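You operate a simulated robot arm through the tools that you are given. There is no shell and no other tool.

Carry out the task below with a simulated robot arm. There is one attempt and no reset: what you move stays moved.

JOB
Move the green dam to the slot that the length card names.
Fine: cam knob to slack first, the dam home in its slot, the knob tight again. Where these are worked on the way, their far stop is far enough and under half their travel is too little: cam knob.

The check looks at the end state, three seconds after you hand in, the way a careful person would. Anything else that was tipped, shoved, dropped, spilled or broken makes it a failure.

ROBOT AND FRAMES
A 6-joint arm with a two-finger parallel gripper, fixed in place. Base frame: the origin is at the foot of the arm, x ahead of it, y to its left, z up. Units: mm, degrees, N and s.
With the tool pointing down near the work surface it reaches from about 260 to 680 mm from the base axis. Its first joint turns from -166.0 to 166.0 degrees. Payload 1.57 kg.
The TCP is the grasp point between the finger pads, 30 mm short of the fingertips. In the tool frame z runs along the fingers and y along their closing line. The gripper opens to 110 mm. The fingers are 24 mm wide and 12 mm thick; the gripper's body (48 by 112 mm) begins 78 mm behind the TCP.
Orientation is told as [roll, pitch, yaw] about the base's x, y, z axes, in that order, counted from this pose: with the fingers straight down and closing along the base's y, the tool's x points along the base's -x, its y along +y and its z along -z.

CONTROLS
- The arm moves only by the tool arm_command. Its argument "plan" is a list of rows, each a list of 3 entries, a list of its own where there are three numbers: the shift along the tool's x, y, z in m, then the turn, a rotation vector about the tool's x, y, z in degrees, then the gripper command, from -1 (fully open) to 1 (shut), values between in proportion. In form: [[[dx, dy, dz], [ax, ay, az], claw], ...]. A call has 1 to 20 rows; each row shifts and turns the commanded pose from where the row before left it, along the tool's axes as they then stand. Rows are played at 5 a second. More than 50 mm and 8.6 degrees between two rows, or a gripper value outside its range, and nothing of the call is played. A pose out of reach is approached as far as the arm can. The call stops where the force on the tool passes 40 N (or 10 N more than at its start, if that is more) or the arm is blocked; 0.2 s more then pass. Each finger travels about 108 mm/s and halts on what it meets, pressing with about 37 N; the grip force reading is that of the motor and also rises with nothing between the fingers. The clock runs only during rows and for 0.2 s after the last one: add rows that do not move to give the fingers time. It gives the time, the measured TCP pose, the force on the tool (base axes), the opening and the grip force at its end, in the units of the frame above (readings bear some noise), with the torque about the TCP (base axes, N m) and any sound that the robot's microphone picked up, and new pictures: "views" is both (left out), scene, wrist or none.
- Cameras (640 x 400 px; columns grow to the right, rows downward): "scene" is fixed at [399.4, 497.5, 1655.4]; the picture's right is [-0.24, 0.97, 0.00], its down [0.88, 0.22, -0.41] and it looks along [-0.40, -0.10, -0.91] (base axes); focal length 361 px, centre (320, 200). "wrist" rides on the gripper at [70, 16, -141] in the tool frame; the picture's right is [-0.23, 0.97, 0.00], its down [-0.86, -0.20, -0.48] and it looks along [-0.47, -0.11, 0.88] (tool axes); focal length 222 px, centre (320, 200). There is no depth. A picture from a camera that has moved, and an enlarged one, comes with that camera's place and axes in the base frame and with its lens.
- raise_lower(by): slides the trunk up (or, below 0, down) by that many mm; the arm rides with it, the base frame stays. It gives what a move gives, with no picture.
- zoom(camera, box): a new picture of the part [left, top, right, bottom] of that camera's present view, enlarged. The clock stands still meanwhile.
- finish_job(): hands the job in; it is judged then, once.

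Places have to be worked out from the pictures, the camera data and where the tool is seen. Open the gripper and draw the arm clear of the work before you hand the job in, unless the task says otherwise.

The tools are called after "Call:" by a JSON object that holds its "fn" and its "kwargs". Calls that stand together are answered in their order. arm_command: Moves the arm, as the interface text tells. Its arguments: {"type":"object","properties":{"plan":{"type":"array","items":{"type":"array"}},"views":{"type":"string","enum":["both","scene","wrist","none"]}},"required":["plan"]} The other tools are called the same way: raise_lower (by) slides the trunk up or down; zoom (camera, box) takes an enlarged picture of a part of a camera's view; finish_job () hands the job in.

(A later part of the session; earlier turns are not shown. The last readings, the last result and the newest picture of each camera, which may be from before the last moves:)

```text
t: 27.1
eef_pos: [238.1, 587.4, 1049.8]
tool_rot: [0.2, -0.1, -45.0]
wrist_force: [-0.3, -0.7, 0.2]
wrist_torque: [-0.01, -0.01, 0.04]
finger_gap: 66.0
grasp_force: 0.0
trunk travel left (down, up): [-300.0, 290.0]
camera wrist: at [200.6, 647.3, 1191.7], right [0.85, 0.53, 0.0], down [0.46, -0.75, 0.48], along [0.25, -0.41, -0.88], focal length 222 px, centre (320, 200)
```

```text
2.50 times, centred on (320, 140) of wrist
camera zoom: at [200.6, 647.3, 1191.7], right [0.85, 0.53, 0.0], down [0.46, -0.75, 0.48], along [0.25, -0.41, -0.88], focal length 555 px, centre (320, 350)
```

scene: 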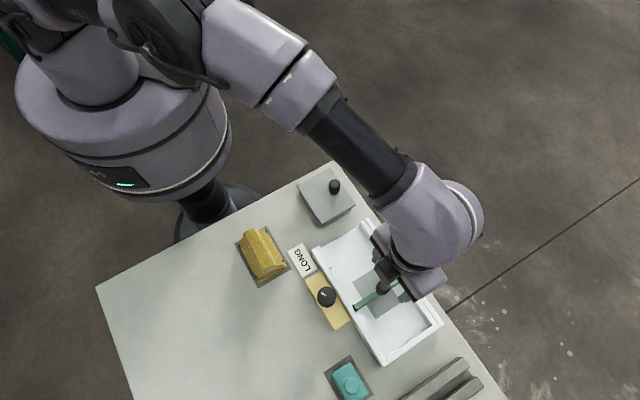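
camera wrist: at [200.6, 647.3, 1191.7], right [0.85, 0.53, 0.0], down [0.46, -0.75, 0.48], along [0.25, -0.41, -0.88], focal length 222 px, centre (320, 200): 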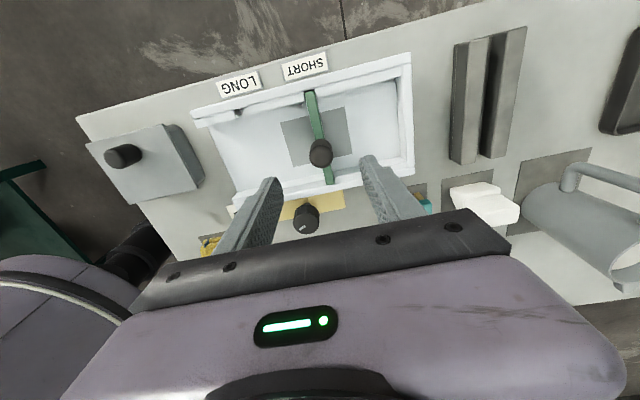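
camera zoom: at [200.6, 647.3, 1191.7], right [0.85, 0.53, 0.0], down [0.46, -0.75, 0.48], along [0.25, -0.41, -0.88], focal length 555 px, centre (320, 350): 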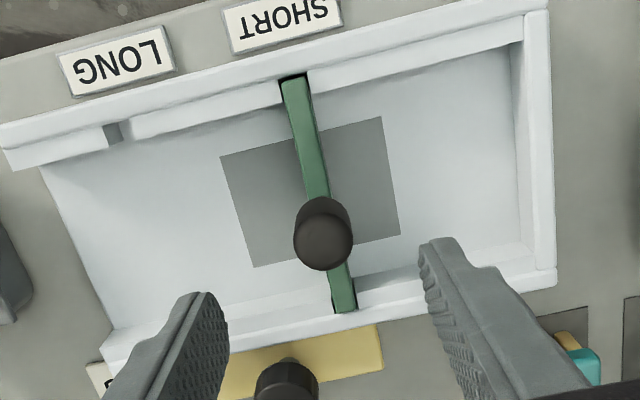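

Handle top is at (238.8, 586.8, 970), bar top z≈895, rails ≈900, and slot spacing comes out at ≈89 mm along the 45° axis. I'll descend on the handle to TCP z≈945 with the tips 20 mm above the bar.

Call:
{"fn": "arm_command", "kwargs": {"plan": [[[-0.0005, 0, 0.035], [0, 0, 0], -0.2], [[0, 0, 0.035], [0, 0, 0], -0.2], [[0, 0, 0.034], [0, 0, 0], -0.2], [[0, 0, 0], [0, 0, 0], -0.2]], "views": "both"}}

Call:
{"fn": "zoom", "kwargs": {"camera": "wrist", "box": [200, 60, 440, 220]}}

```text
t: 28.1
eef_pos: [239.8, 587.1, 945.9]
tool_rot: [0.2, 0.0, -45.1]
wrist_force: [0.0, 0.2, -0.3]
wrist_torque: [0.0, -0.01, 0.01]
finger_gap: 65.8
grasp_force: 0.1
trunk travel left (down, up): [-300.0, 290.0]
camera wrist: at [201.8, 647.1, 1087.2], right [0.85, 0.53, 0.0], down [0.46, -0.75, 0.48], along [0.25, -0.41, -0.88], focal length 222 px, centre (320, 200)
```

scene: 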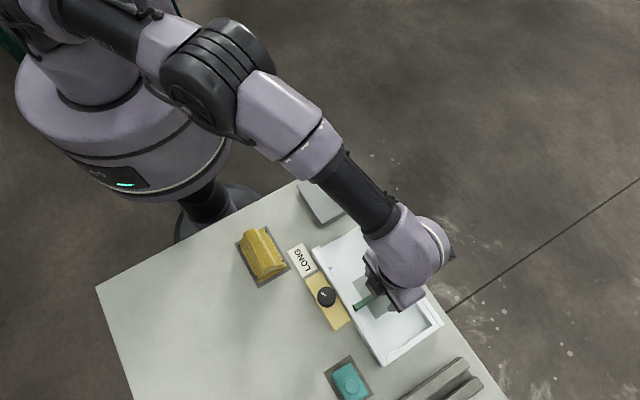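
wrist: 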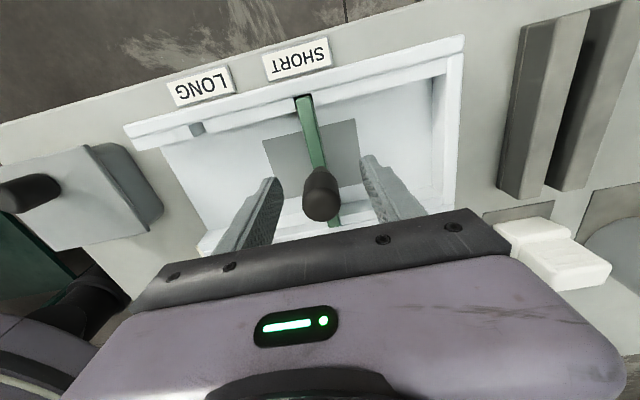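

```text
2.50 times, centred on (320, 140) of wrist
camera zoom: at [201.8, 647.1, 1087.2], right [0.85, 0.53, 0.0], down [0.46, -0.75, 0.48], along [0.25, -0.41, -0.88], focal length 555 px, centre (320, 350)
```

zoom: 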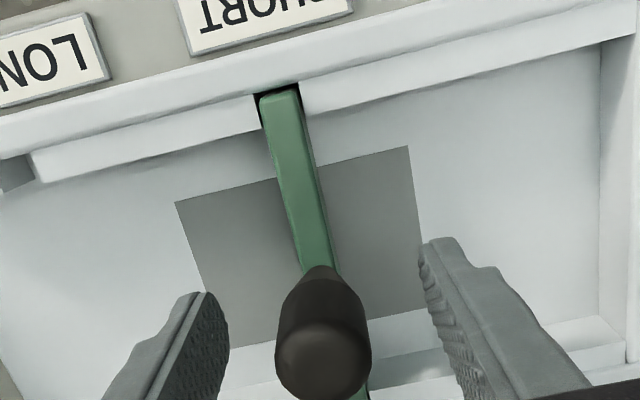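

The handle is centred between the fingers. Closing on it.

Call:
{"fn": "arm_command", "kwargs": {"plan": [[[0, 0, 0], [0, 0, 0], 0.3], [[0, 0, 0], [0, 0, 0], 0.6], [[0, 0, 0], [0, 0, 0], 1], [[0, 0, 0], [0, 0, 0], 1], [[0, 0, 0], [0, 0, 0], 1]], "views": "wrist"}}

Call:
{"fn": "zoom", "kwargs": {"camera": "wrist", "box": [200, 60, 440, 220]}}

```text
t: 29.3
eef_pos: [239.4, 586.5, 945.9]
tool_rot: [0.2, -0.1, -45.1]
wrist_force: [0.9, 0.7, 0.3]
wrist_torque: [0.0, 0.0, 0.0]
finger_gap: 24.7
grasp_force: 36.8
trunk travel left (down, up): [-300.0, 290.0]
camera wrist: at [201.8, 647.2, 1087.2], right [0.85, 0.53, 0.0], down [0.46, -0.75, 0.48], along [0.25, -0.41, -0.88], focal length 222 px, centre (320, 200)
```

wrist: 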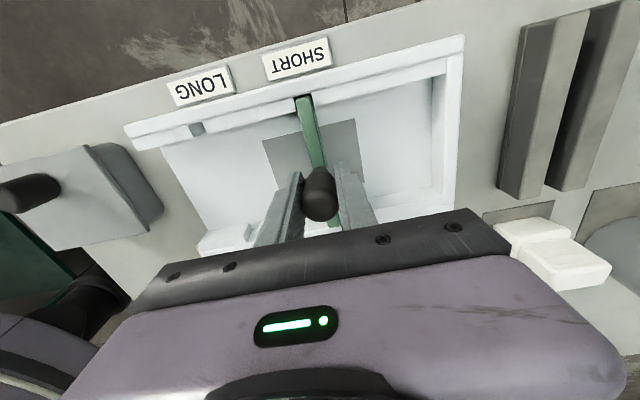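

```text
2.50 times, centred on (320, 140) of wrist
camera zoom: at [201.8, 647.2, 1087.2], right [0.85, 0.53, 0.0], down [0.46, -0.75, 0.48], along [0.25, -0.41, -0.88], focal length 555 px, centre (320, 350)
```

zoom: 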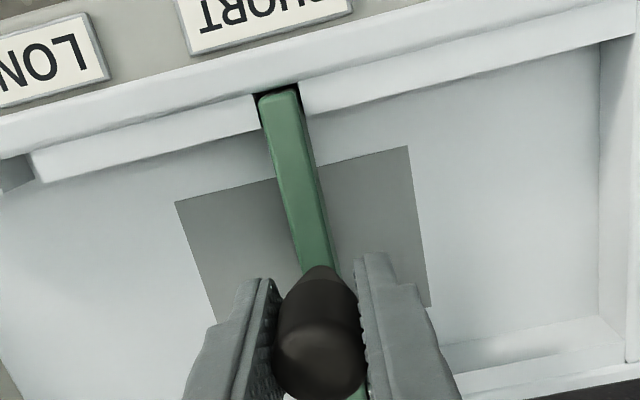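

Gripped at 24.7 mm. Now a cautious first lift of 8 mm to see whether the dam is truly slack.

Call:
{"fn": "arm_command", "kwargs": {"plan": [[[0, 0, -0.004], [0, 0, 0], 1], [[0, 0, -0.004], [0, 0, 0], 1], [[0, 0, 0], [0, 0, 0], 1]], "views": "wrist"}}

Call:
{"fn": "zoom", "kwargs": {"camera": "wrist", "box": [200, 60, 440, 220]}}

```text
t: 30.1
eef_pos: [237.5, 587.7, 953.9]
tool_rot: [0.3, -0.1, -45.0]
wrist_force: [-0.4, 0.6, -1.2]
wrist_torque: [-0.01, 0.01, 0.03]
finger_gap: 25.0
grasp_force: 36.6
trunk travel left (down, up): [-300.0, 290.0]
camera wrist: at [201.2, 647.5, 1094.9], right [0.85, 0.53, 0.0], down [0.46, -0.75, 0.48], along [0.25, -0.41, -0.88], focal length 222 px, centre (320, 200)
```

wrist: 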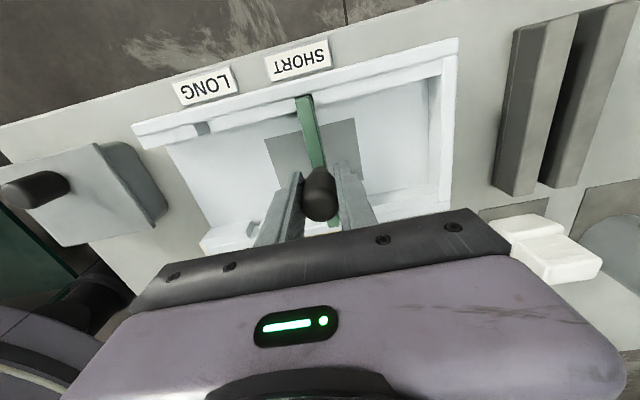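

```text
2.50 times, centred on (320, 140) of wrist
camera zoom: at [201.2, 647.5, 1094.9], right [0.85, 0.53, 0.0], down [0.46, -0.75, 0.48], along [0.25, -0.41, -0.88], focal length 555 px, centre (320, 350)
```

zoom: 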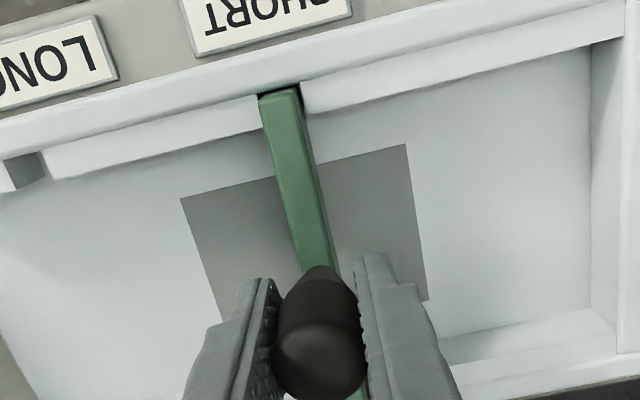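

The dam comes up with it and the load is only about 1 N, so it is free. Lifting 55 mm more straight up.

Call:
{"fn": "arm_command", "kwargs": {"plan": [[[0, 0, -0.008], [0, 0, 0], 1], [[0, 0, -0.008], [0, 0, 0], 1], [[0, 0, -0.01], [0, 0, 0], 1], [[0, 0, -0.015], [0, 0, 0], 1], [[0, 0, -0.015], [0, 0, 0], 1], [[0, 0, 0], [0, 0, 0], 1]], "views": "both"}}

Call:
{"fn": "zoom", "kwargs": {"camera": "wrist", "box": [180, 60, 440, 220]}}

```text
t: 31.5
eef_pos: [238.6, 587.6, 1009.1]
tool_rot: [0.2, -0.1, -45.1]
wrist_force: [0.4, 0.6, -0.4]
wrist_torque: [0.04, 0.01, 0.01]
finger_gap: 24.7
grasp_force: 36.6
trunk travel left (down, up): [-300.0, 290.0]
camera wrist: at [200.8, 647.5, 1151.0], right [0.85, 0.53, 0.0], down [0.46, -0.75, 0.48], along [0.25, -0.41, -0.88], focal length 222 px, centre (320, 200)
```

scene: 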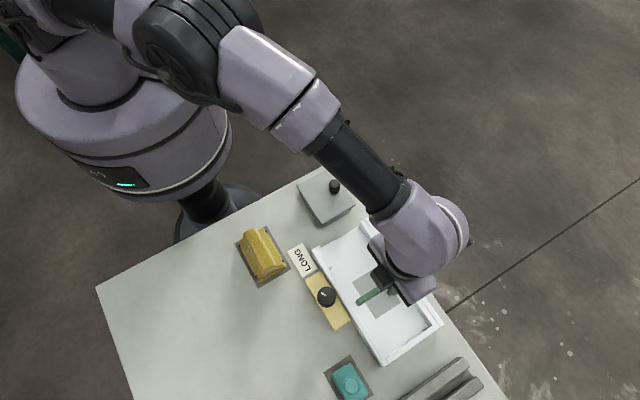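
wrist: 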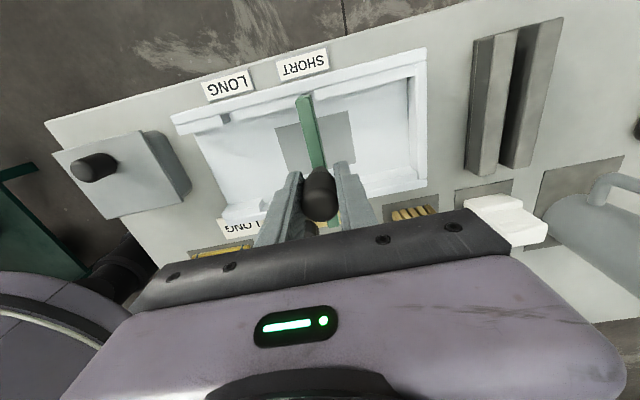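

```text
2.46 times, centred on (310, 140) of wrist
camera zoom: at [200.8, 647.5, 1151.0], right [0.85, 0.53, 0.0], down [0.46, -0.75, 0.48], along [0.25, -0.41, -0.88], focal length 547 px, centre (345, 348)
```

zoom: 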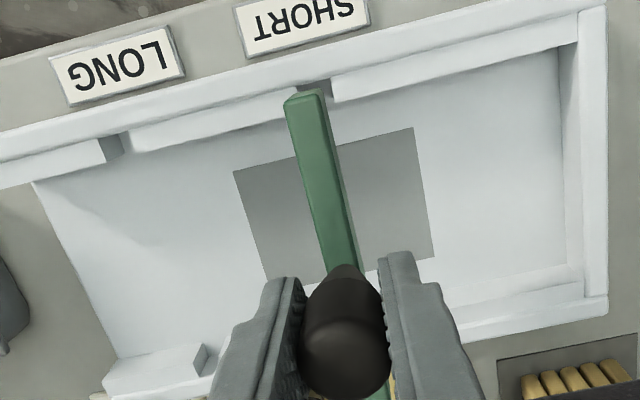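

Both slots are visible now. I'll carry it 89 mm along the tray toward LONG at this height; the LONG gap should then appear at the same picture place (316, 85 in this enlargement) where the SHORT gap is now.

Call:
{"fn": "arm_command", "kwargs": {"plan": [[[0, -0.0225, 0], [0, 0, 0], 1], [[0, -0.0225, 0], [0, 0, 0], 1], [[0, -0.022, 0], [0, 0, 0], 1], [[0, -0.022, 0], [0, 0, 0], 1], [[0, 0, 0], [0, 0, 0], 1]], "views": "both"}}

Call:
{"fn": "zoom", "kwargs": {"camera": "wrist", "box": [180, 60, 440, 220]}}

```text
t: 32.7
eef_pos: [176.9, 523.9, 1009.2]
tool_rot: [0.2, -0.1, -45.1]
wrist_force: [0.0, 0.4, -0.9]
wrist_torque: [-0.03, -0.05, -0.01]
finger_gap: 24.8
grasp_force: 36.3
trunk travel left (down, up): [-300.0, 290.0]
camera wrist: at [138.5, 584.4, 1151.1], right [0.85, 0.53, 0.0], down [0.46, -0.75, 0.48], along [0.25, -0.41, -0.88], focal length 222 px, centre (320, 200)
```

scene: 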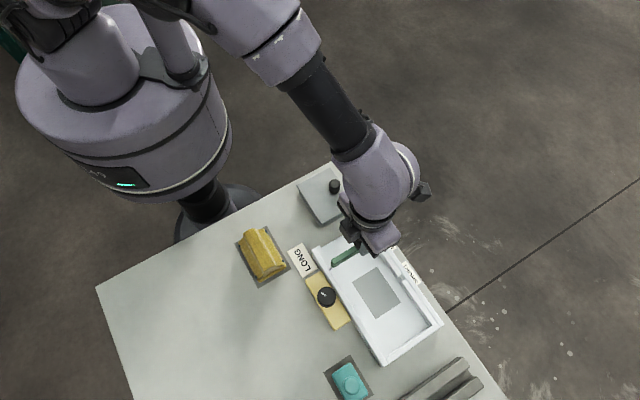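
wrist: 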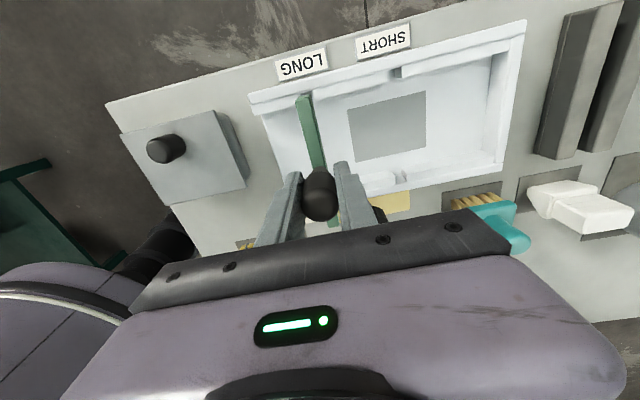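

```text
2.46 times, centred on (310, 140) of wrist
camera zoom: at [138.5, 584.4, 1151.1], right [0.85, 0.53, 0.0], down [0.46, -0.75, 0.48], along [0.25, -0.41, -0.88], focal length 547 px, centre (345, 348)
```

zoom: 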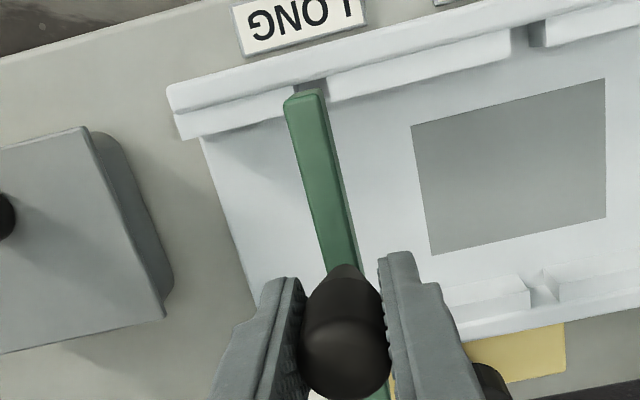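

Looks close. I'll enlarge the far gap tightly to measure the residual offset against the earlier view.

Call:
{"fn": "zoom", "kwargs": {"camera": "wrist", "box": [270, 80, 350, 130]}}

Call:
{"fn": "zoom", "kwargs": {"camera": "wrist", "box": [370, 50, 450, 100]}}

```text
8.00 times, centred on (310, 105) of wrist
camera zoom: at [138.5, 584.4, 1151.1], right [0.85, 0.53, 0.0], down [0.46, -0.75, 0.48], along [0.25, -0.41, -0.88], focal length 1777 px, centre (400, 960)
```

zoom: 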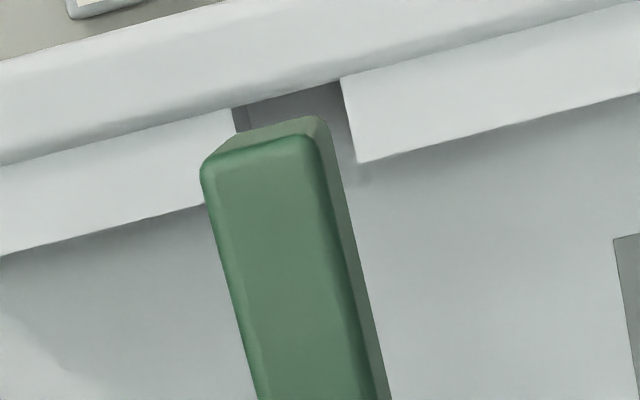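

```text
8.00 times, centred on (410, 75) of wrist
camera zoom: at [138.5, 584.4, 1151.1], right [0.85, 0.53, 0.0], down [0.46, -0.75, 0.48], along [0.25, -0.41, -0.88], focal length 1777 px, centre (-400, 1200)
```

zoom: 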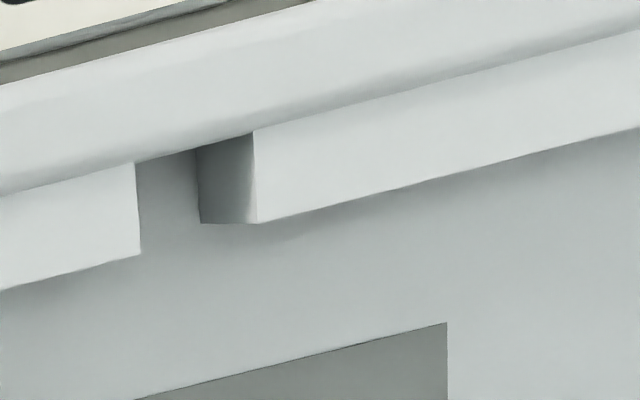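

The bar and LONG gap centres agree within about 0.5 mm in the tool frame. The gap is ≈14 mm and the bar ≈12 mm. I'll go down 22 mm, just short of entry, and check again.

Call:
{"fn": "arm_command", "kwargs": {"plan": [[[0, 0, 0.011], [0, 0, 0], 1], [[0, 0, 0.011], [0, 0, 0], 1], [[0, 0, 0], [0, 0, 0], 1]], "views": "wrist"}}

Call:
{"fn": "zoom", "kwargs": {"camera": "wrist", "box": [270, 80, 350, 130]}}

Call:
{"fn": "zoom", "kwargs": {"camera": "wrist", "box": [260, 80, 420, 220]}}

```text
t: 33.5
eef_pos: [177.5, 525.2, 987.9]
tool_rot: [0.2, -0.1, -45.1]
wrist_force: [-0.1, -0.6, -1.2]
wrist_torque: [-0.02, -0.02, 0.0]
finger_gap: 24.9
grasp_force: 36.3
trunk travel left (down, up): [-300.0, 290.0]
camera wrist: at [138.8, 585.0, 1129.2], right [0.85, 0.53, 0.0], down [0.46, -0.75, 0.48], along [0.25, -0.41, -0.88], focal length 222 px, centre (320, 200)
```

wrist: 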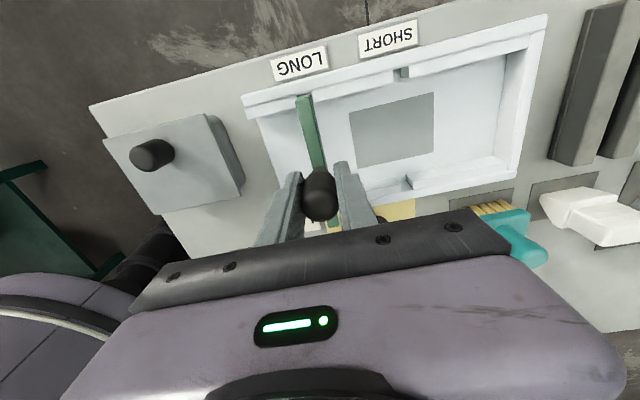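

```text
8.00 times, centred on (310, 105) of wrist
camera zoom: at [138.8, 585.0, 1129.2], right [0.85, 0.53, 0.0], down [0.46, -0.75, 0.48], along [0.25, -0.41, -0.88], focal length 1777 px, centre (400, 960)
```

zoom: 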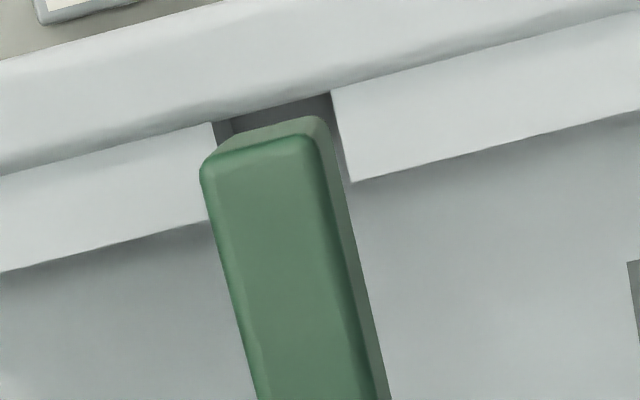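

```text
2.86 times, centred on (340, 150) of wrist
camera zoom: at [138.8, 585.0, 1129.2], right [0.85, 0.53, 0.0], down [0.46, -0.75, 0.48], along [0.25, -0.41, -0.88], focal length 635 px, centre (263, 343)
```

zoom: 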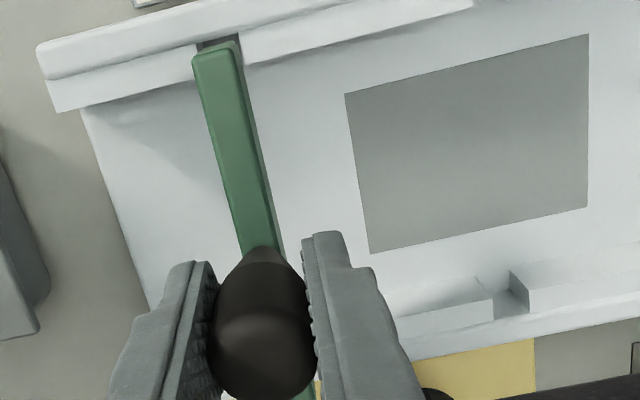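

Bar (y≈−1.1) and gap (y≈−0.8…−1.3) still agree. Lowering gently into the slot in small steps, checking the force.

Call:
{"fn": "arm_command", "kwargs": {"plan": [[[0, 0, 0.004], [0, 0, 0], 1], [[0, 0, 0.004], [0, 0, 0], 1], [[0, 0, 0.003], [0, 0, 0], 1], [[0, 0, 0.003], [0, 0, 0], 1], [[0, 0, 0], [0, 0, 0], 1]], "views": "wrist"}}

Call:
{"fn": "zoom", "kwargs": {"camera": "wrist", "box": [270, 80, 350, 130]}}

```text
t: 34.7
eef_pos: [176.6, 525.0, 972.8]
tool_rot: [0.3, -0.1, -45.1]
wrist_force: [0.7, -0.1, -1.6]
wrist_torque: [-0.01, 0.01, -0.01]
finger_gap: 24.6
grasp_force: 36.7
trunk travel left (down, up): [-300.0, 290.0]
camera wrist: at [138.2, 585.0, 1115.0], right [0.85, 0.53, 0.0], down [0.46, -0.75, 0.48], along [0.25, -0.41, -0.88], focal length 222 px, centre (320, 200)
```

wrist: 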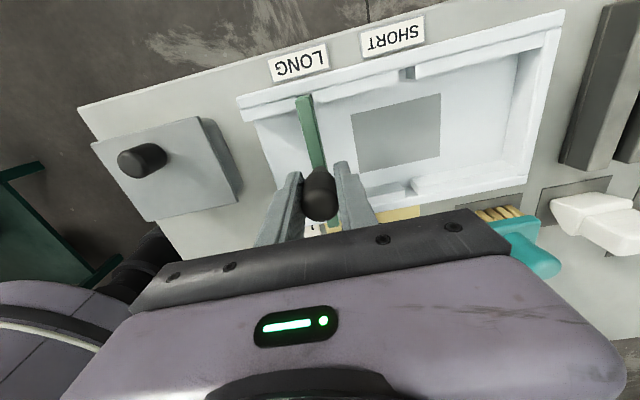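

```text
8.00 times, centred on (310, 105) of wrist
camera zoom: at [138.2, 585.0, 1115.0], right [0.85, 0.53, 0.0], down [0.46, -0.75, 0.48], along [0.25, -0.41, -0.88], focal length 1777 px, centre (400, 960)
```

zoom: 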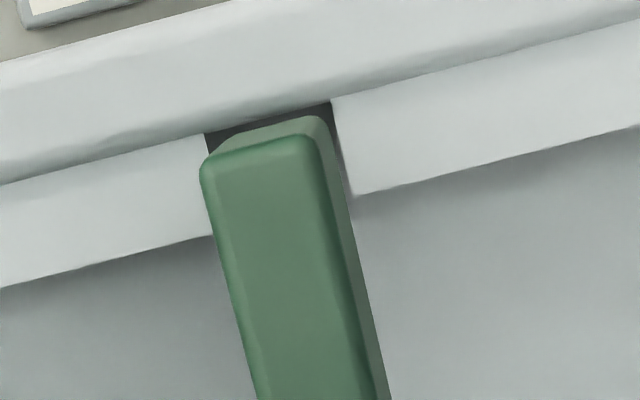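

Straight over and likely already entering, force only −1.6 N. Continuing down.

Call:
{"fn": "arm_command", "kwargs": {"plan": [[[0, 0, 0.004], [0, 0, 0], 1], [[0, 0, 0.004], [0, 0, 0], 1], [[0, 0, 0.004], [0, 0, 0], 1], [[0, 0, 0.003], [0, 0, 0], 1], [[0, 0, 0], [0, 0, 0], 1]], "views": "wrist"}}

Call:
{"fn": "zoom", "kwargs": {"camera": "wrist", "box": [270, 80, 350, 130]}}

```text
t: 35.9
eef_pos: [174.4, 524.5, 958.8]
tool_rot: [0.2, -0.1, -45.0]
wrist_force: [0.2, 0.3, -0.6]
wrist_torque: [0.01, 0.04, 0.0]
finger_gap: 24.8
grasp_force: 36.8
trunk travel left (down, up): [-300.0, 290.0]
camera wrist: at [138.1, 584.7, 1100.1], right [0.85, 0.53, 0.0], down [0.46, -0.75, 0.48], along [0.25, -0.41, -0.88], focal length 222 px, centre (320, 200)
```

wrist: 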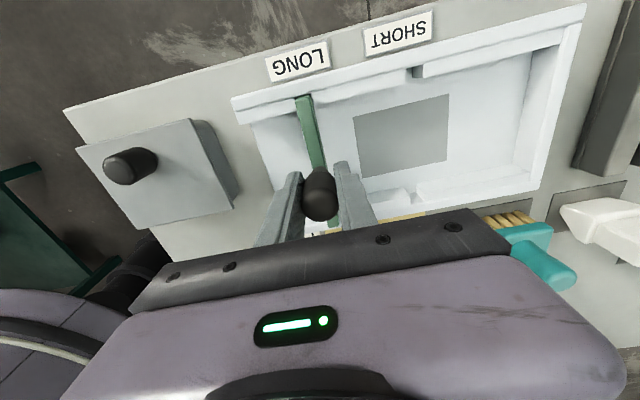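

```text
8.00 times, centred on (310, 105) of wrist
camera zoom: at [138.1, 584.7, 1100.1], right [0.85, 0.53, 0.0], down [0.46, -0.75, 0.48], along [0.25, -0.41, -0.88], focal length 1777 px, centre (400, 960)
```

zoom: 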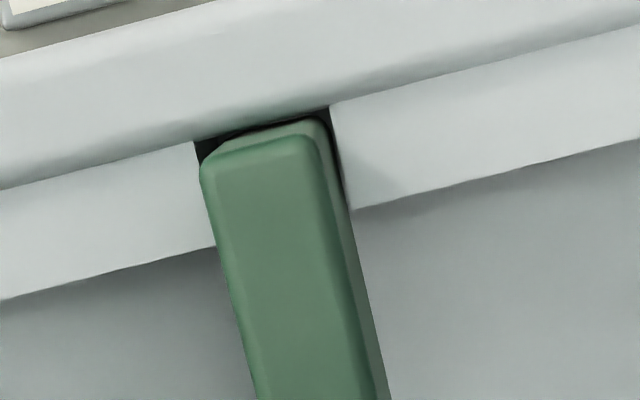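

The bar end is inside the slot with no load. Lowering the last ~13 mm until it seats.

Call:
{"fn": "arm_command", "kwargs": {"plan": [[[0, 0, 0.003], [0, 0, 0], 1], [[0, 0, 0.003], [0, 0, 0], 1], [[0, 0, 0.003], [0, 0, 0], 1], [[0, 0, 0.002], [0, 0, 0], 1], [[0, 0, 0.0015], [0, 0, 0], 1], [[0, 0, 0], [0, 0, 0], 1]], "views": "wrist"}}

Call:
{"fn": "zoom", "kwargs": {"camera": "wrist", "box": [270, 80, 350, 130]}}

```text
t: 37.3
eef_pos: [174.7, 525.2, 945.5]
tool_rot: [0.2, -0.1, -45.1]
wrist_force: [-0.6, -0.4, -1.1]
wrist_torque: [-0.01, -0.01, 0.01]
finger_gap: 24.8
grasp_force: 36.6
trunk travel left (down, up): [-300.0, 290.0]
camera wrist: at [138.1, 585.4, 1087.9], right [0.85, 0.53, 0.0], down [0.46, -0.75, 0.48], along [0.25, -0.41, -0.88], focal length 222 px, centre (320, 200)
```

wrist: 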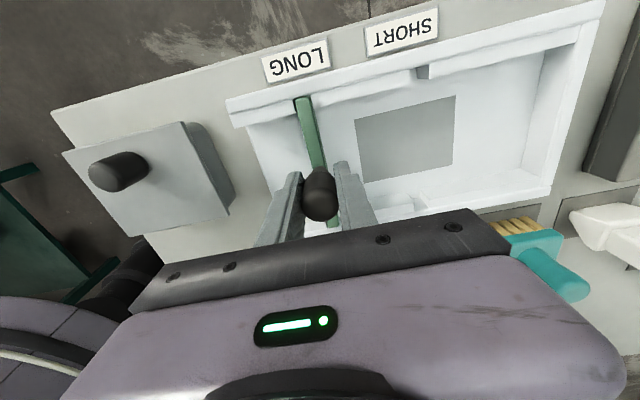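

```text
8.00 times, centred on (310, 105) of wrist
camera zoom: at [138.1, 585.4, 1087.9], right [0.85, 0.53, 0.0], down [0.46, -0.75, 0.48], along [0.25, -0.41, -0.88], focal length 1777 px, centre (400, 960)
```

zoom: 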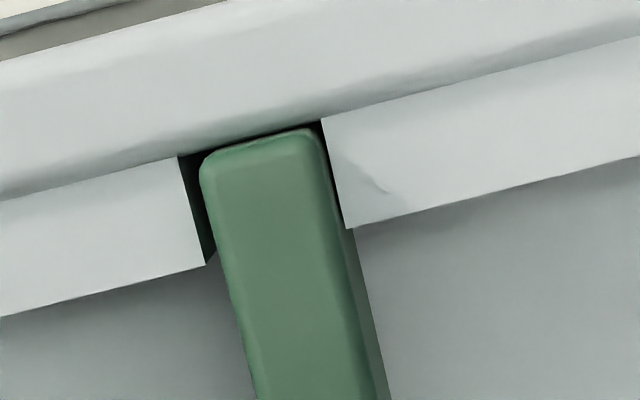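

Nearly home; no seating force yet. I'll creep down in 0.7 mm steps to feel the seat.

Call:
{"fn": "arm_command", "kwargs": {"plan": [[[0, 0, 0.0007], [0, 0, 0], 1], [[0, 0, 0.0007], [0, 0, 0], 1], [[0, 0, 0], [0, 0, 0], 1]], "views": "wrist"}}

```text
t: 38.1
eef_pos: [176.6, 525.3, 945.5]
tool_rot: [0.2, 0.0, -45.0]
wrist_force: [-0.6, 0.1, 10.1]
wrist_torque: [-0.06, -0.05, 0.01]
finger_gap: 24.7
grasp_force: 36.9
trunk travel left (down, up): [-300.0, 290.0]
camera wrist: at [138.0, 584.9, 1087.3], right [0.85, 0.53, 0.0], down [0.46, -0.75, 0.48], along [0.26, -0.4, -0.88], focal length 222 px, centre (320, 200)
```

wrist: 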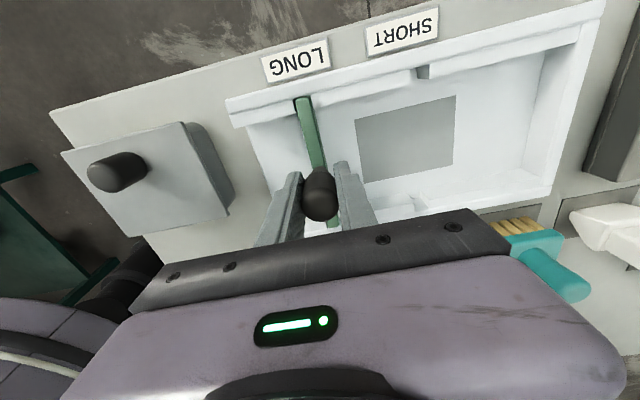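

Seated: 10 N upward reaction at the same height as in the original slot. I release gently and go straight up.

Call:
{"fn": "arm_command", "kwargs": {"plan": [[[0, 0, -0.001], [0, 0, 0], 0.5], [[0, 0, 0], [0, 0, 0], 0.1], [[0, 0, 0], [0, 0, 0], -0.1], [[0, 0, -0.02], [0, 0, 0], -0.1], [[0, 0, -0.04], [0, 0, 0], -0.1], [[0, 0, -0.045], [0, 0, 0], -0.1], [[0, 0, 0], [0, 0, 0], -0.1]], "views": "both"}}

Call:
{"fn": "zoom", "kwargs": {"camera": "wrist", "box": [220, 80, 420, 220]}}

```text
t: 39.7
eef_pos: [174.9, 524.0, 1049.7]
tool_rot: [0.1, -0.2, -45.1]
wrist_force: [0.7, 0.0, -0.2]
wrist_torque: [-0.03, 0.01, 0.02]
finger_gap: 60.5
grasp_force: 0.1
trunk travel left (down, up): [-300.0, 290.0]
camera wrist: at [137.4, 585.1, 1191.5], right [0.85, 0.53, 0.0], down [0.46, -0.75, 0.48], along [0.25, -0.41, -0.88], focal length 222 px, centre (320, 200)
```

scene: 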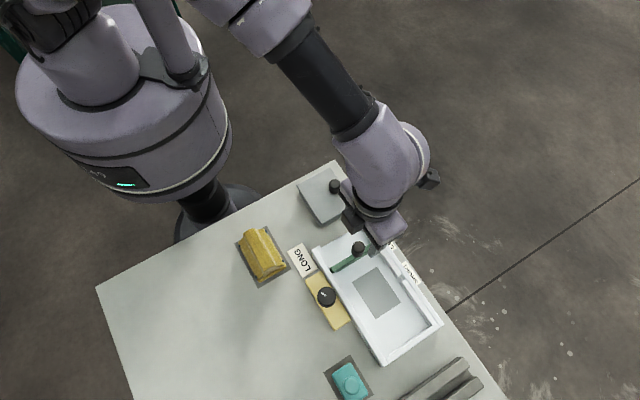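
wrist: 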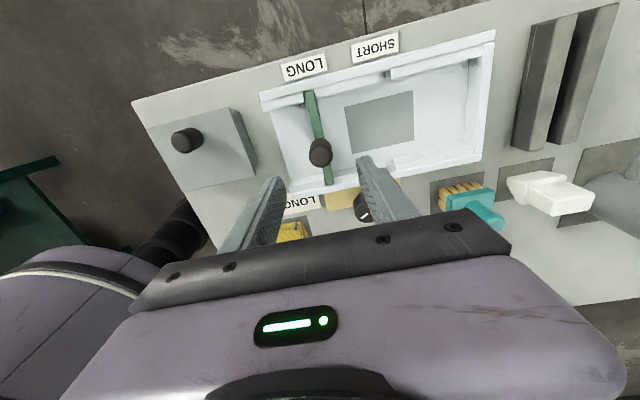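

```text
2.86 times, centred on (320, 150) of wrist
camera zoom: at [137.4, 585.1, 1191.5], right [0.85, 0.53, 0.0], down [0.46, -0.75, 0.48], along [0.25, -0.41, -0.88], focal length 635 px, centre (320, 343)
```

zoom: 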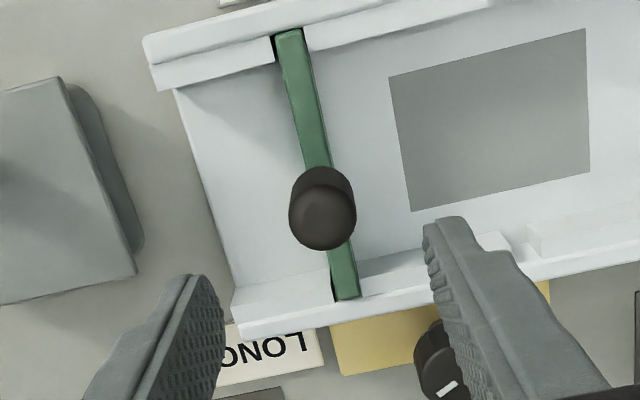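

The dam sits squarely in the LONG slot at both ends. Now back over the knob by the exact reverse shift, with yaw wound to about −5° ready for the clockwise tightening turn.

Call:
{"fn": "arm_command", "kwargs": {"plan": [[[-0.0345, 0.0148, 0], [0, 0, 0], 0.1], [[-0.0345, 0.0148, 0], [0, 0, 0], 0.1], [[-0.0345, 0.0149, 0], [0, 0, 0], 0.1], [[0, 0, 0], [0, 0, -8], 0.1], [[0, 0, 0], [0, 0, -8], 0.1], [[0, 0, 0], [0, 0, -8], 0.1], [[0, 0, 0], [0, 0, -8], 0.1], [[0, 0, 0], [0, 0, -8], 0.1], [[0, 0, 0], [0, 0, 0], 0.1]], "views": "both"}}

Call:
{"fn": "zoom", "kwargs": {"camera": "wrist", "box": [220, 80, 420, 220]}}

```text
t: 41.7
eef_pos: [279.0, 482.7, 1051.3]
tool_rot: [0.1, -0.1, -5.0]
wrist_force: [0.6, -0.1, -0.2]
wrist_torque: [-0.01, -0.02, -0.04]
finger_gap: 49.3
grasp_force: 0.1
trunk travel left (down, up): [-300.0, 290.0]
camera wrist: at [211.7, 504.3, 1192.0], right [0.31, 0.95, 0.0], down [0.83, -0.27, 0.48], along [0.46, -0.15, -0.88], focal length 222 px, centre (320, 200)
```

scene: 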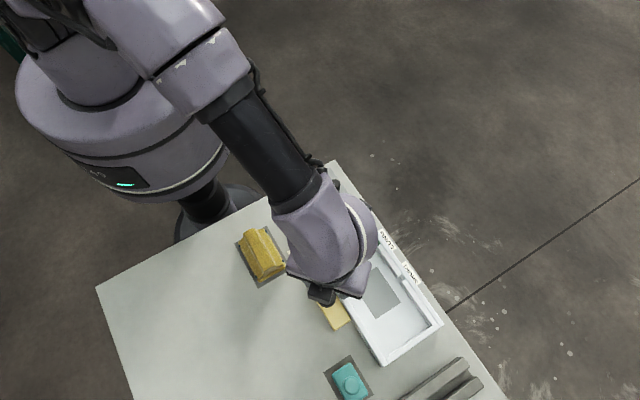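
wrist: 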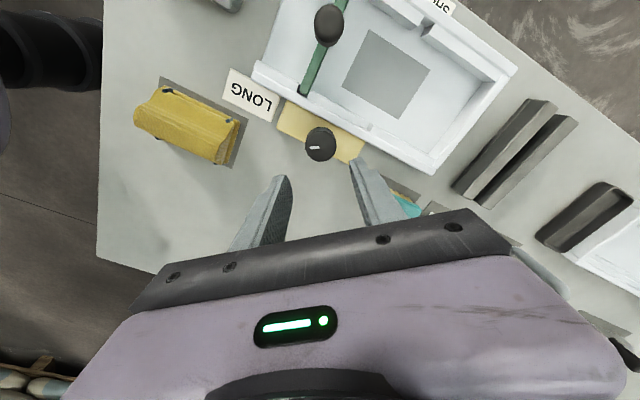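

```text
2.86 times, centred on (320, 150) of wrist
camera zoom: at [211.7, 504.3, 1192.0], right [0.31, 0.95, 0.0], down [0.83, -0.27, 0.48], along [0.46, -0.15, -0.88], focal length 635 px, centre (320, 343)
```

zoom: 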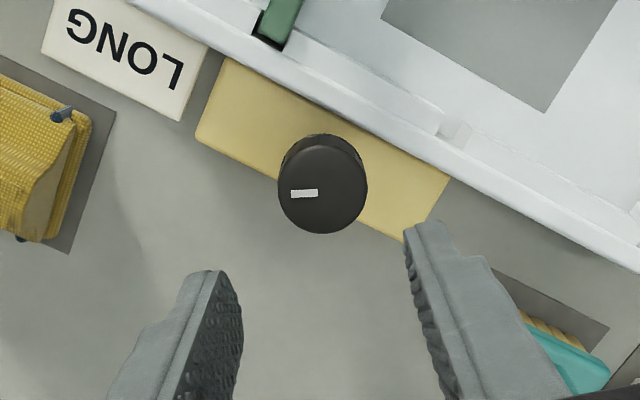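

The knob mark sits ≈120° from its start. Descending to the same height as before and gripping.

Call:
{"fn": "arm_command", "kwargs": {"plan": [[[0, 0, 0.035], [0, 0, 0], 0.1], [[0, 0, 0.035], [0, 0, 0], 0.1], [[0, 0, 0.034], [0, 0, 0], 0.1], [[0, 0, 0], [0, 0, 0], 0.1]], "views": "wrist"}}

Call:
{"fn": "zoom", "kwargs": {"camera": "wrist", "box": [220, 80, 420, 220]}}

```text
t: 42.7
eef_pos: [279.7, 482.7, 947.8]
tool_rot: [0.2, -0.2, -5.0]
wrist_force: [0.6, -0.5, 0.4]
wrist_torque: [0.04, -0.03, -0.03]
finger_gap: 49.1
grasp_force: 0.0
trunk travel left (down, up): [-300.0, 290.0]
camera wrist: at [212.6, 504.2, 1088.4], right [0.31, 0.95, 0.0], down [0.83, -0.28, 0.48], along [0.46, -0.15, -0.88], focal length 222 px, centre (320, 200)
```

wrist: 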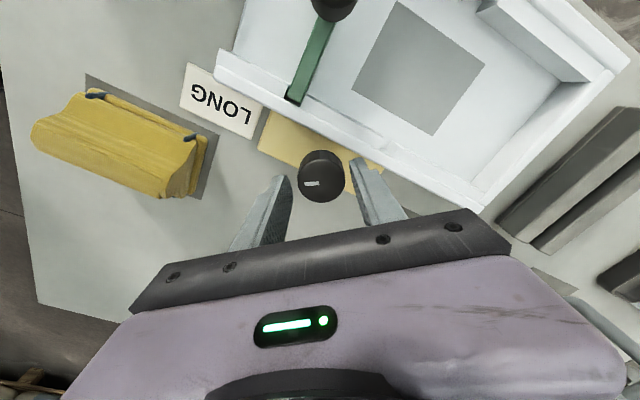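

```text
2.86 times, centred on (320, 150) of wrist
camera zoom: at [212.6, 504.2, 1088.4], right [0.31, 0.95, 0.0], down [0.83, -0.28, 0.48], along [0.46, -0.15, -0.88], focal length 635 px, centre (320, 343)
```

zoom: 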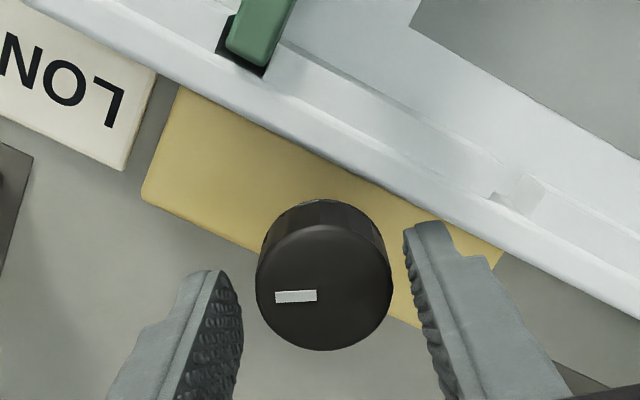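

Knob is about 1.3 mm off centre; I correct that, close, and turn clockwise 64° in steps.

Call:
{"fn": "arm_command", "kwargs": {"plan": [[[0.0008, 0.0012, 0.002], [0, 0, 0], 0.1], [[0, 0, 0], [0, 0, 0], 0.6], [[0, 0, 0], [0, 0, 0], 1], [[0, 0, 0], [0, 0, 0], 1], [[0, 0, 0], [0, 0, 4], 1], [[0, 0, 0], [0, 0, 4], 1], [[0, 0, 0], [0, 0, 4], 1], [[0, 0, 0], [0, 0, 4], 1], [[0, 0, 0], [0, 0, 0], 1]], "views": "wrist"}}

Call:
{"fn": "zoom", "kwargs": {"camera": "wrist", "box": [220, 80, 420, 220]}}

```text
t: 44.7
eef_pos: [280.8, 484.4, 945.4]
tool_rot: [0.1, -0.1, -21.2]
wrist_force: [0.4, -3.6, 0.6]
wrist_torque: [-0.6, -0.11, 0.02]
finger_gap: 37.5
grasp_force: 43.8
trunk travel left (down, up): [-300.0, 290.0]
camera wrist: at [220.9, 523.6, 1086.4], right [0.56, 0.83, 0.0], down [0.72, -0.49, 0.48], along [0.4, -0.27, -0.88], focal length 222 px, centre (320, 200)
```

wrist: 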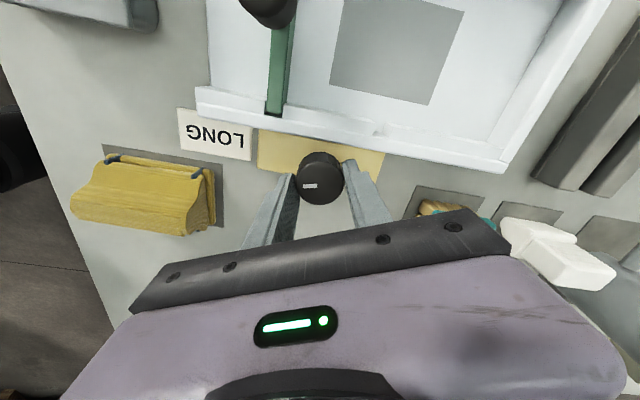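

```text
2.86 times, centred on (320, 150) of wrist
camera zoom: at [220.9, 523.6, 1086.4], right [0.56, 0.83, 0.0], down [0.72, -0.49, 0.48], along [0.4, -0.27, -0.88], focal length 635 px, centre (320, 343)
```

zoom: 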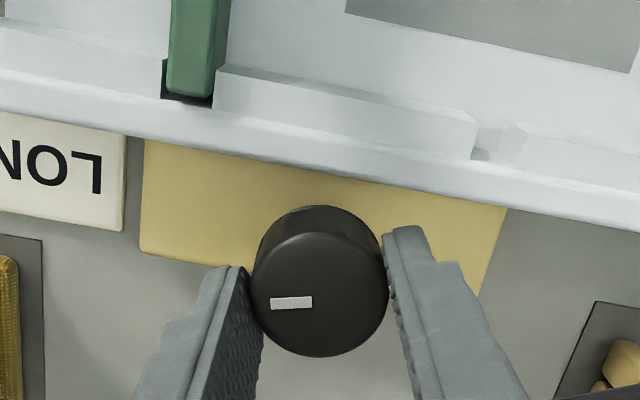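

The knob turns back with the gripper, no torque. Continuing clockwise to yaw ≈ −69°.

Call:
{"fn": "arm_command", "kwargs": {"plan": [[[0, 0, 0], [0, 0, 4], 1], [[0, 0, 0], [0, 0, 4], 1], [[0, 0, 0], [0, 0, 4], 1], [[0, 0, 0], [0, 0, 4], 1], [[0, 0, 0], [0, 0, 4], 1], [[0, 0, 0], [0, 0, 4], 1], [[0, 0, 0], [0, 0, 4], 1], [[0, 0, 0], [0, 0, 4], 1], [[0, 0, 0], [0, 0, 4], 1], [[0, 0, 0], [0, 0, 4], 1], [[0, 0, 0], [0, 0, 4], 1], [[0, 0, 0], [0, 0, 4], 1], [[0, 0, 0], [0, 0, 0], 1]], "views": "wrist"}}

Call:
{"fn": "zoom", "kwargs": {"camera": "wrist", "box": [220, 80, 420, 220]}}

```text
t: 47.5
eef_pos: [279.1, 482.9, 946.5]
tool_rot: [0.3, 0.0, -69.2]
wrist_force: [0.6, -7.8, 0.7]
wrist_torque: [-0.29, 0.52, 0.0]
finger_gap: 37.4
grasp_force: 44.2
trunk travel left (down, up): [-300.0, 290.0]
camera wrist: at [270.2, 553.8, 1086.6], right [0.99, 0.13, 0.0], down [0.12, -0.87, 0.48], along [0.07, -0.47, -0.88], focal length 222 px, centre (320, 200)
```

wrist: 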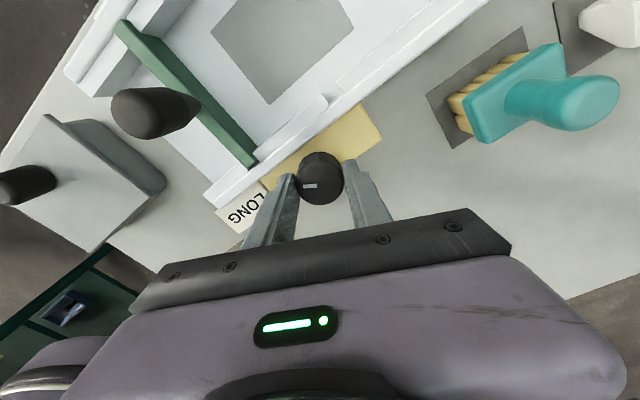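

```text
2.86 times, centred on (320, 150) of wrist
camera zoom: at [270.2, 553.8, 1086.6], right [0.99, 0.13, 0.0], down [0.12, -0.87, 0.48], along [0.07, -0.47, -0.88], focal length 635 px, centre (320, 343)
```

zoom: 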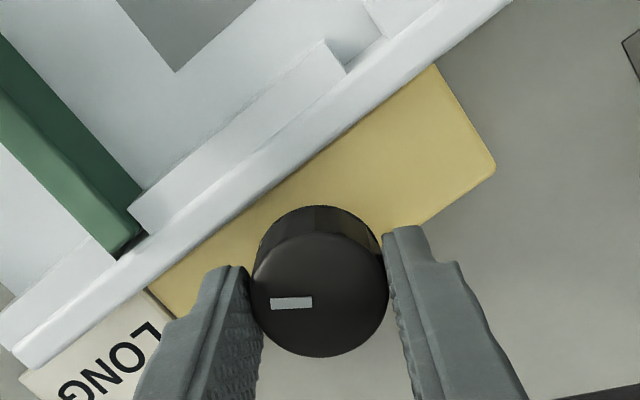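

64° turned back. Release, wind back the wrist, regrip.

Call:
{"fn": "arm_command", "kwargs": {"plan": [[[0, 0, 0], [0, 0, 0], 0.2], [[0, 0, 0], [0, 0, 0], 0.1], [[0, 0, 0], [0, 0, -8], 0.1], [[0, 0, 0], [0, 0, -8], 0.1], [[0, 0, 0], [0, 0, -8], 0.1], [[0, 0, 0], [0, 0, -8], 0.1], [[0, 0, 0], [0, 0, -8], 0.1], [[0, 0, 0], [0, 0, -8], 0.1], [[0, 0, 0], [0, 0, -8], 0.1], [[0, 0, 0], [0, 0, -8], 0.1], [[0, 0, 0], [0, 0, 0], 0.1], [[0, 0, 0], [0, 0, 0], 0.6], [[0, 0, 0], [0, 0, 0], 1], [[0, 0, 0], [0, 0, 0], 1]], "views": "wrist"}}

Call:
{"fn": "zoom", "kwargs": {"camera": "wrist", "box": [220, 80, 420, 220]}}

```text
t: 50.5
eef_pos: [278.7, 484.4, 944.9]
tool_rot: [0.1, -0.2, -5.1]
wrist_force: [0.2, -1.3, 0.2]
wrist_torque: [-0.11, 0.05, -0.01]
finger_gap: 37.0
grasp_force: 43.4
trunk travel left (down, up): [-300.0, 290.0]
camera wrist: at [211.9, 505.7, 1086.3], right [0.31, 0.95, 0.0], down [0.83, -0.28, 0.48], along [0.46, -0.15, -0.88], focal length 222 px, centre (320, 200)
```

wrist: 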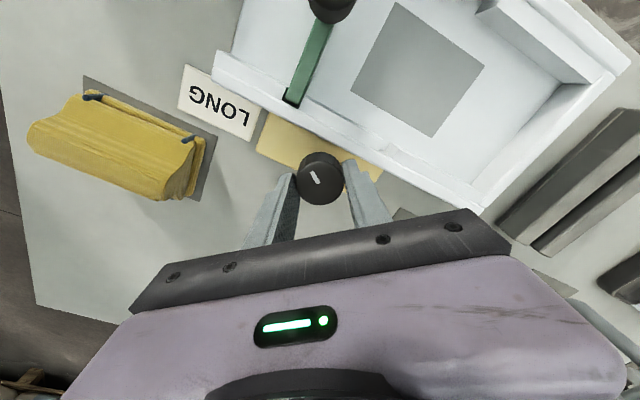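

```text
2.86 times, centred on (320, 150) of wrist
camera zoom: at [211.9, 505.7, 1086.3], right [0.31, 0.95, 0.0], down [0.83, -0.28, 0.48], along [0.46, -0.15, -0.88], focal length 635 px, centre (320, 343)
```

zoom: 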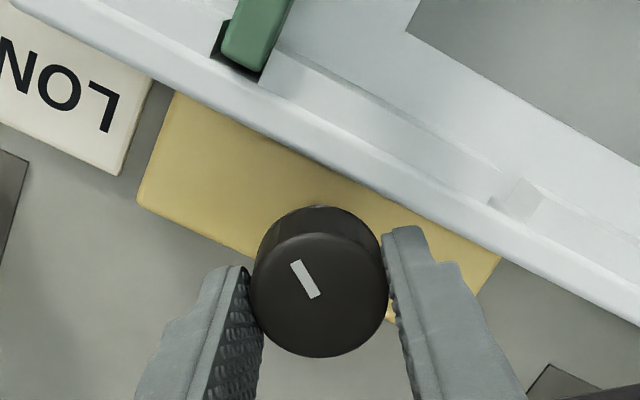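

Regripped with about 55° left to the starting angle. Turning clockwise 44°, then I'll feel for the tight end.

Call:
{"fn": "arm_command", "kwargs": {"plan": [[[0, 0, 0], [0, 0, 4], 1], [[0, 0, 0], [0, 0, 4], 1], [[0, 0, 0], [0, 0, 4], 1], [[0, 0, 0], [0, 0, 4], 1], [[0, 0, 0], [0, 0, 4], 1], [[0, 0, 0], [0, 0, 4], 1], [[0, 0, 0], [0, 0, 4], 1], [[0, 0, 0], [0, 0, 4], 1], [[0, 0, 0], [0, 0, 4], 1], [[0, 0, 0], [0, 0, 4], 1], [[0, 0, 0], [0, 0, 4], 1], [[0, 0, 0], [0, 0, 0], 1]], "views": "wrist"}}

Call:
{"fn": "arm_command", "kwargs": {"plan": [[[0, 0, 0], [0, 0, 3], 1], [[0, 0, 0], [0, 0, 3], 1], [[0, 0, 0], [0, 0, 0], 1]], "views": "wrist"}}

Call:
{"fn": "zoom", "kwargs": {"camera": "wrist", "box": [220, 80, 420, 220]}}

```text
t: 53.1
eef_pos: [279.3, 483.1, 946.2]
tool_rot: [0.1, -0.1, -49.2]
wrist_force: [-3.5, -4.7, -4.8]
wrist_torque: [-0.05, 0.17, 0.0]
finger_gap: 37.3
grasp_force: 42.7
trunk travel left (down, up): [-300.0, 290.0]
camera wrist: at [246.5, 546.4, 1086.5], right [0.89, 0.46, 0.0], down [0.41, -0.78, 0.48], along [0.22, -0.42, -0.88], focal length 222 px, centre (320, 200)
```

wrist: 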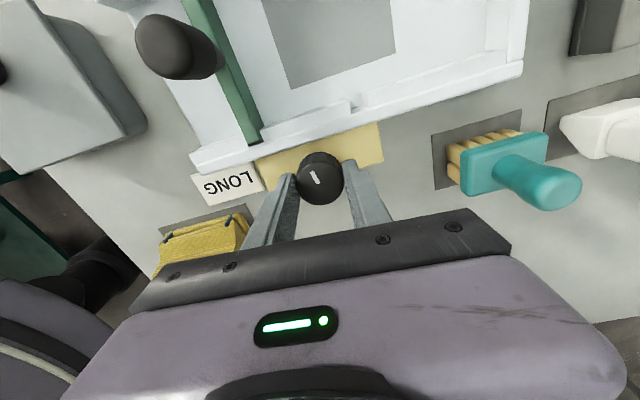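

```text
t: 53.9
eef_pos: [280.1, 484.0, 945.0]
tool_rot: [0.0, -0.1, -55.1]
wrist_force: [-4.1, -7.1, -5.3]
wrist_torque: [-0.3, 0.23, -0.02]
finger_gap: 37.2
grasp_force: 43.1
trunk travel left (down, up): [-300.0, 290.0]
camera wrist: at [253.2, 549.6, 1086.5], right [0.93, 0.37, 0.0], down [0.32, -0.82, 0.48], along [0.18, -0.44, -0.88], focal length 222 px, centre (320, 200)
```

wrist: 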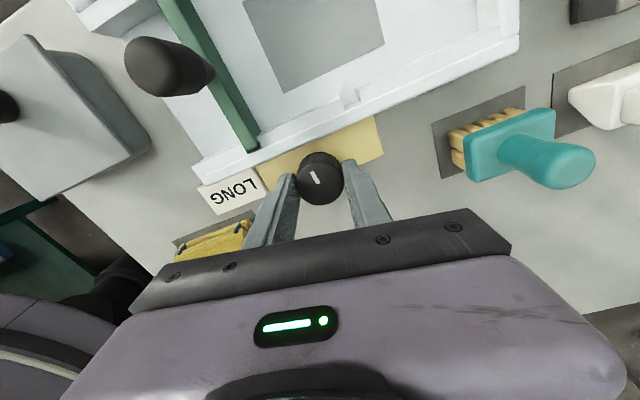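

```text
2.86 times, centred on (320, 150) of wrist
camera zoom: at [253.2, 549.6, 1086.5], right [0.93, 0.37, 0.0], down [0.32, -0.82, 0.48], along [0.18, -0.44, -0.88], focal length 635 px, centre (320, 343)
```

zoom: 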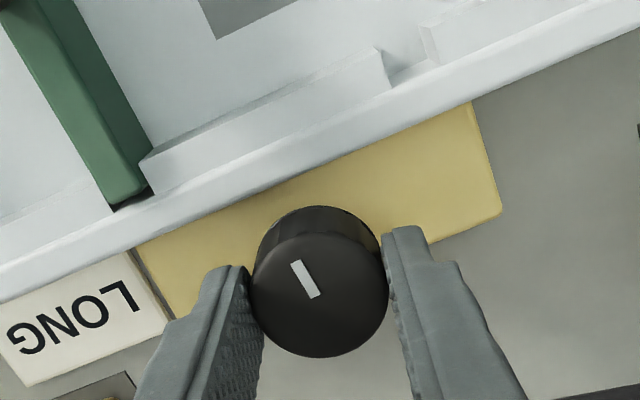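

114° back, still no stop torque. Continuing 3° at a time.

Call:
{"fn": "arm_command", "kwargs": {"plan": [[[0, 0, 0], [0, 0, 3], 1], [[0, 0, 0], [0, 0, 3], 1], [[0, 0, 0], [0, 0, 3], 1], [[0, 0, 0], [0, 0, 0], 1]], "views": "wrist"}}

Call:
{"fn": "zoom", "kwargs": {"camera": "wrist", "box": [220, 80, 420, 220]}}

```text
t: 54.9
eef_pos: [279.2, 485.0, 945.6]
tool_rot: [0.1, 0.0, -64.2]
wrist_force: [-5.2, -6.4, -5.7]
wrist_torque: [-0.57, 0.4, 0.94]
finger_gap: 37.1
grasp_force: 43.9
trunk travel left (down, up): [-300.0, 290.0]
camera wrist: at [263.8, 553.0, 1086.7], right [0.98, 0.22, 0.0], down [0.19, -0.86, 0.48], along [0.11, -0.47, -0.88], focal length 222 px, centre (320, 200)
```

wrist: 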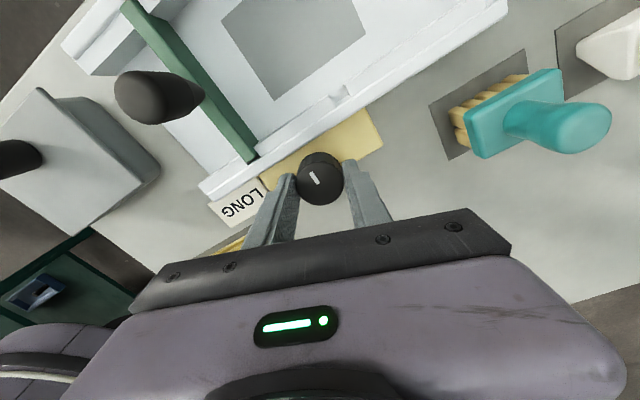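

```text
2.86 times, centred on (320, 150) of wrist
camera zoom: at [263.8, 553.0, 1086.7], right [0.98, 0.22, 0.0], down [0.19, -0.86, 0.48], along [0.11, -0.47, -0.88], focal length 635 px, centre (320, 343)
```

zoom: 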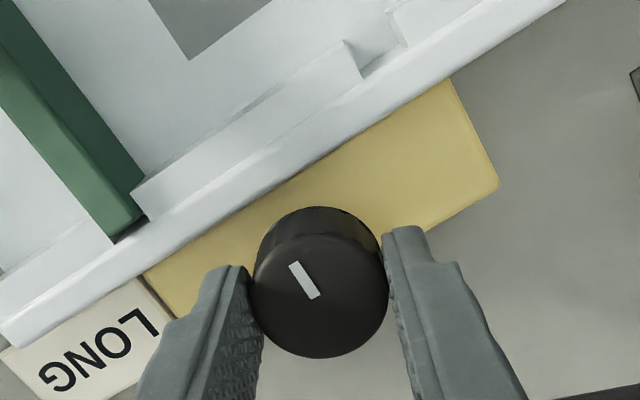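

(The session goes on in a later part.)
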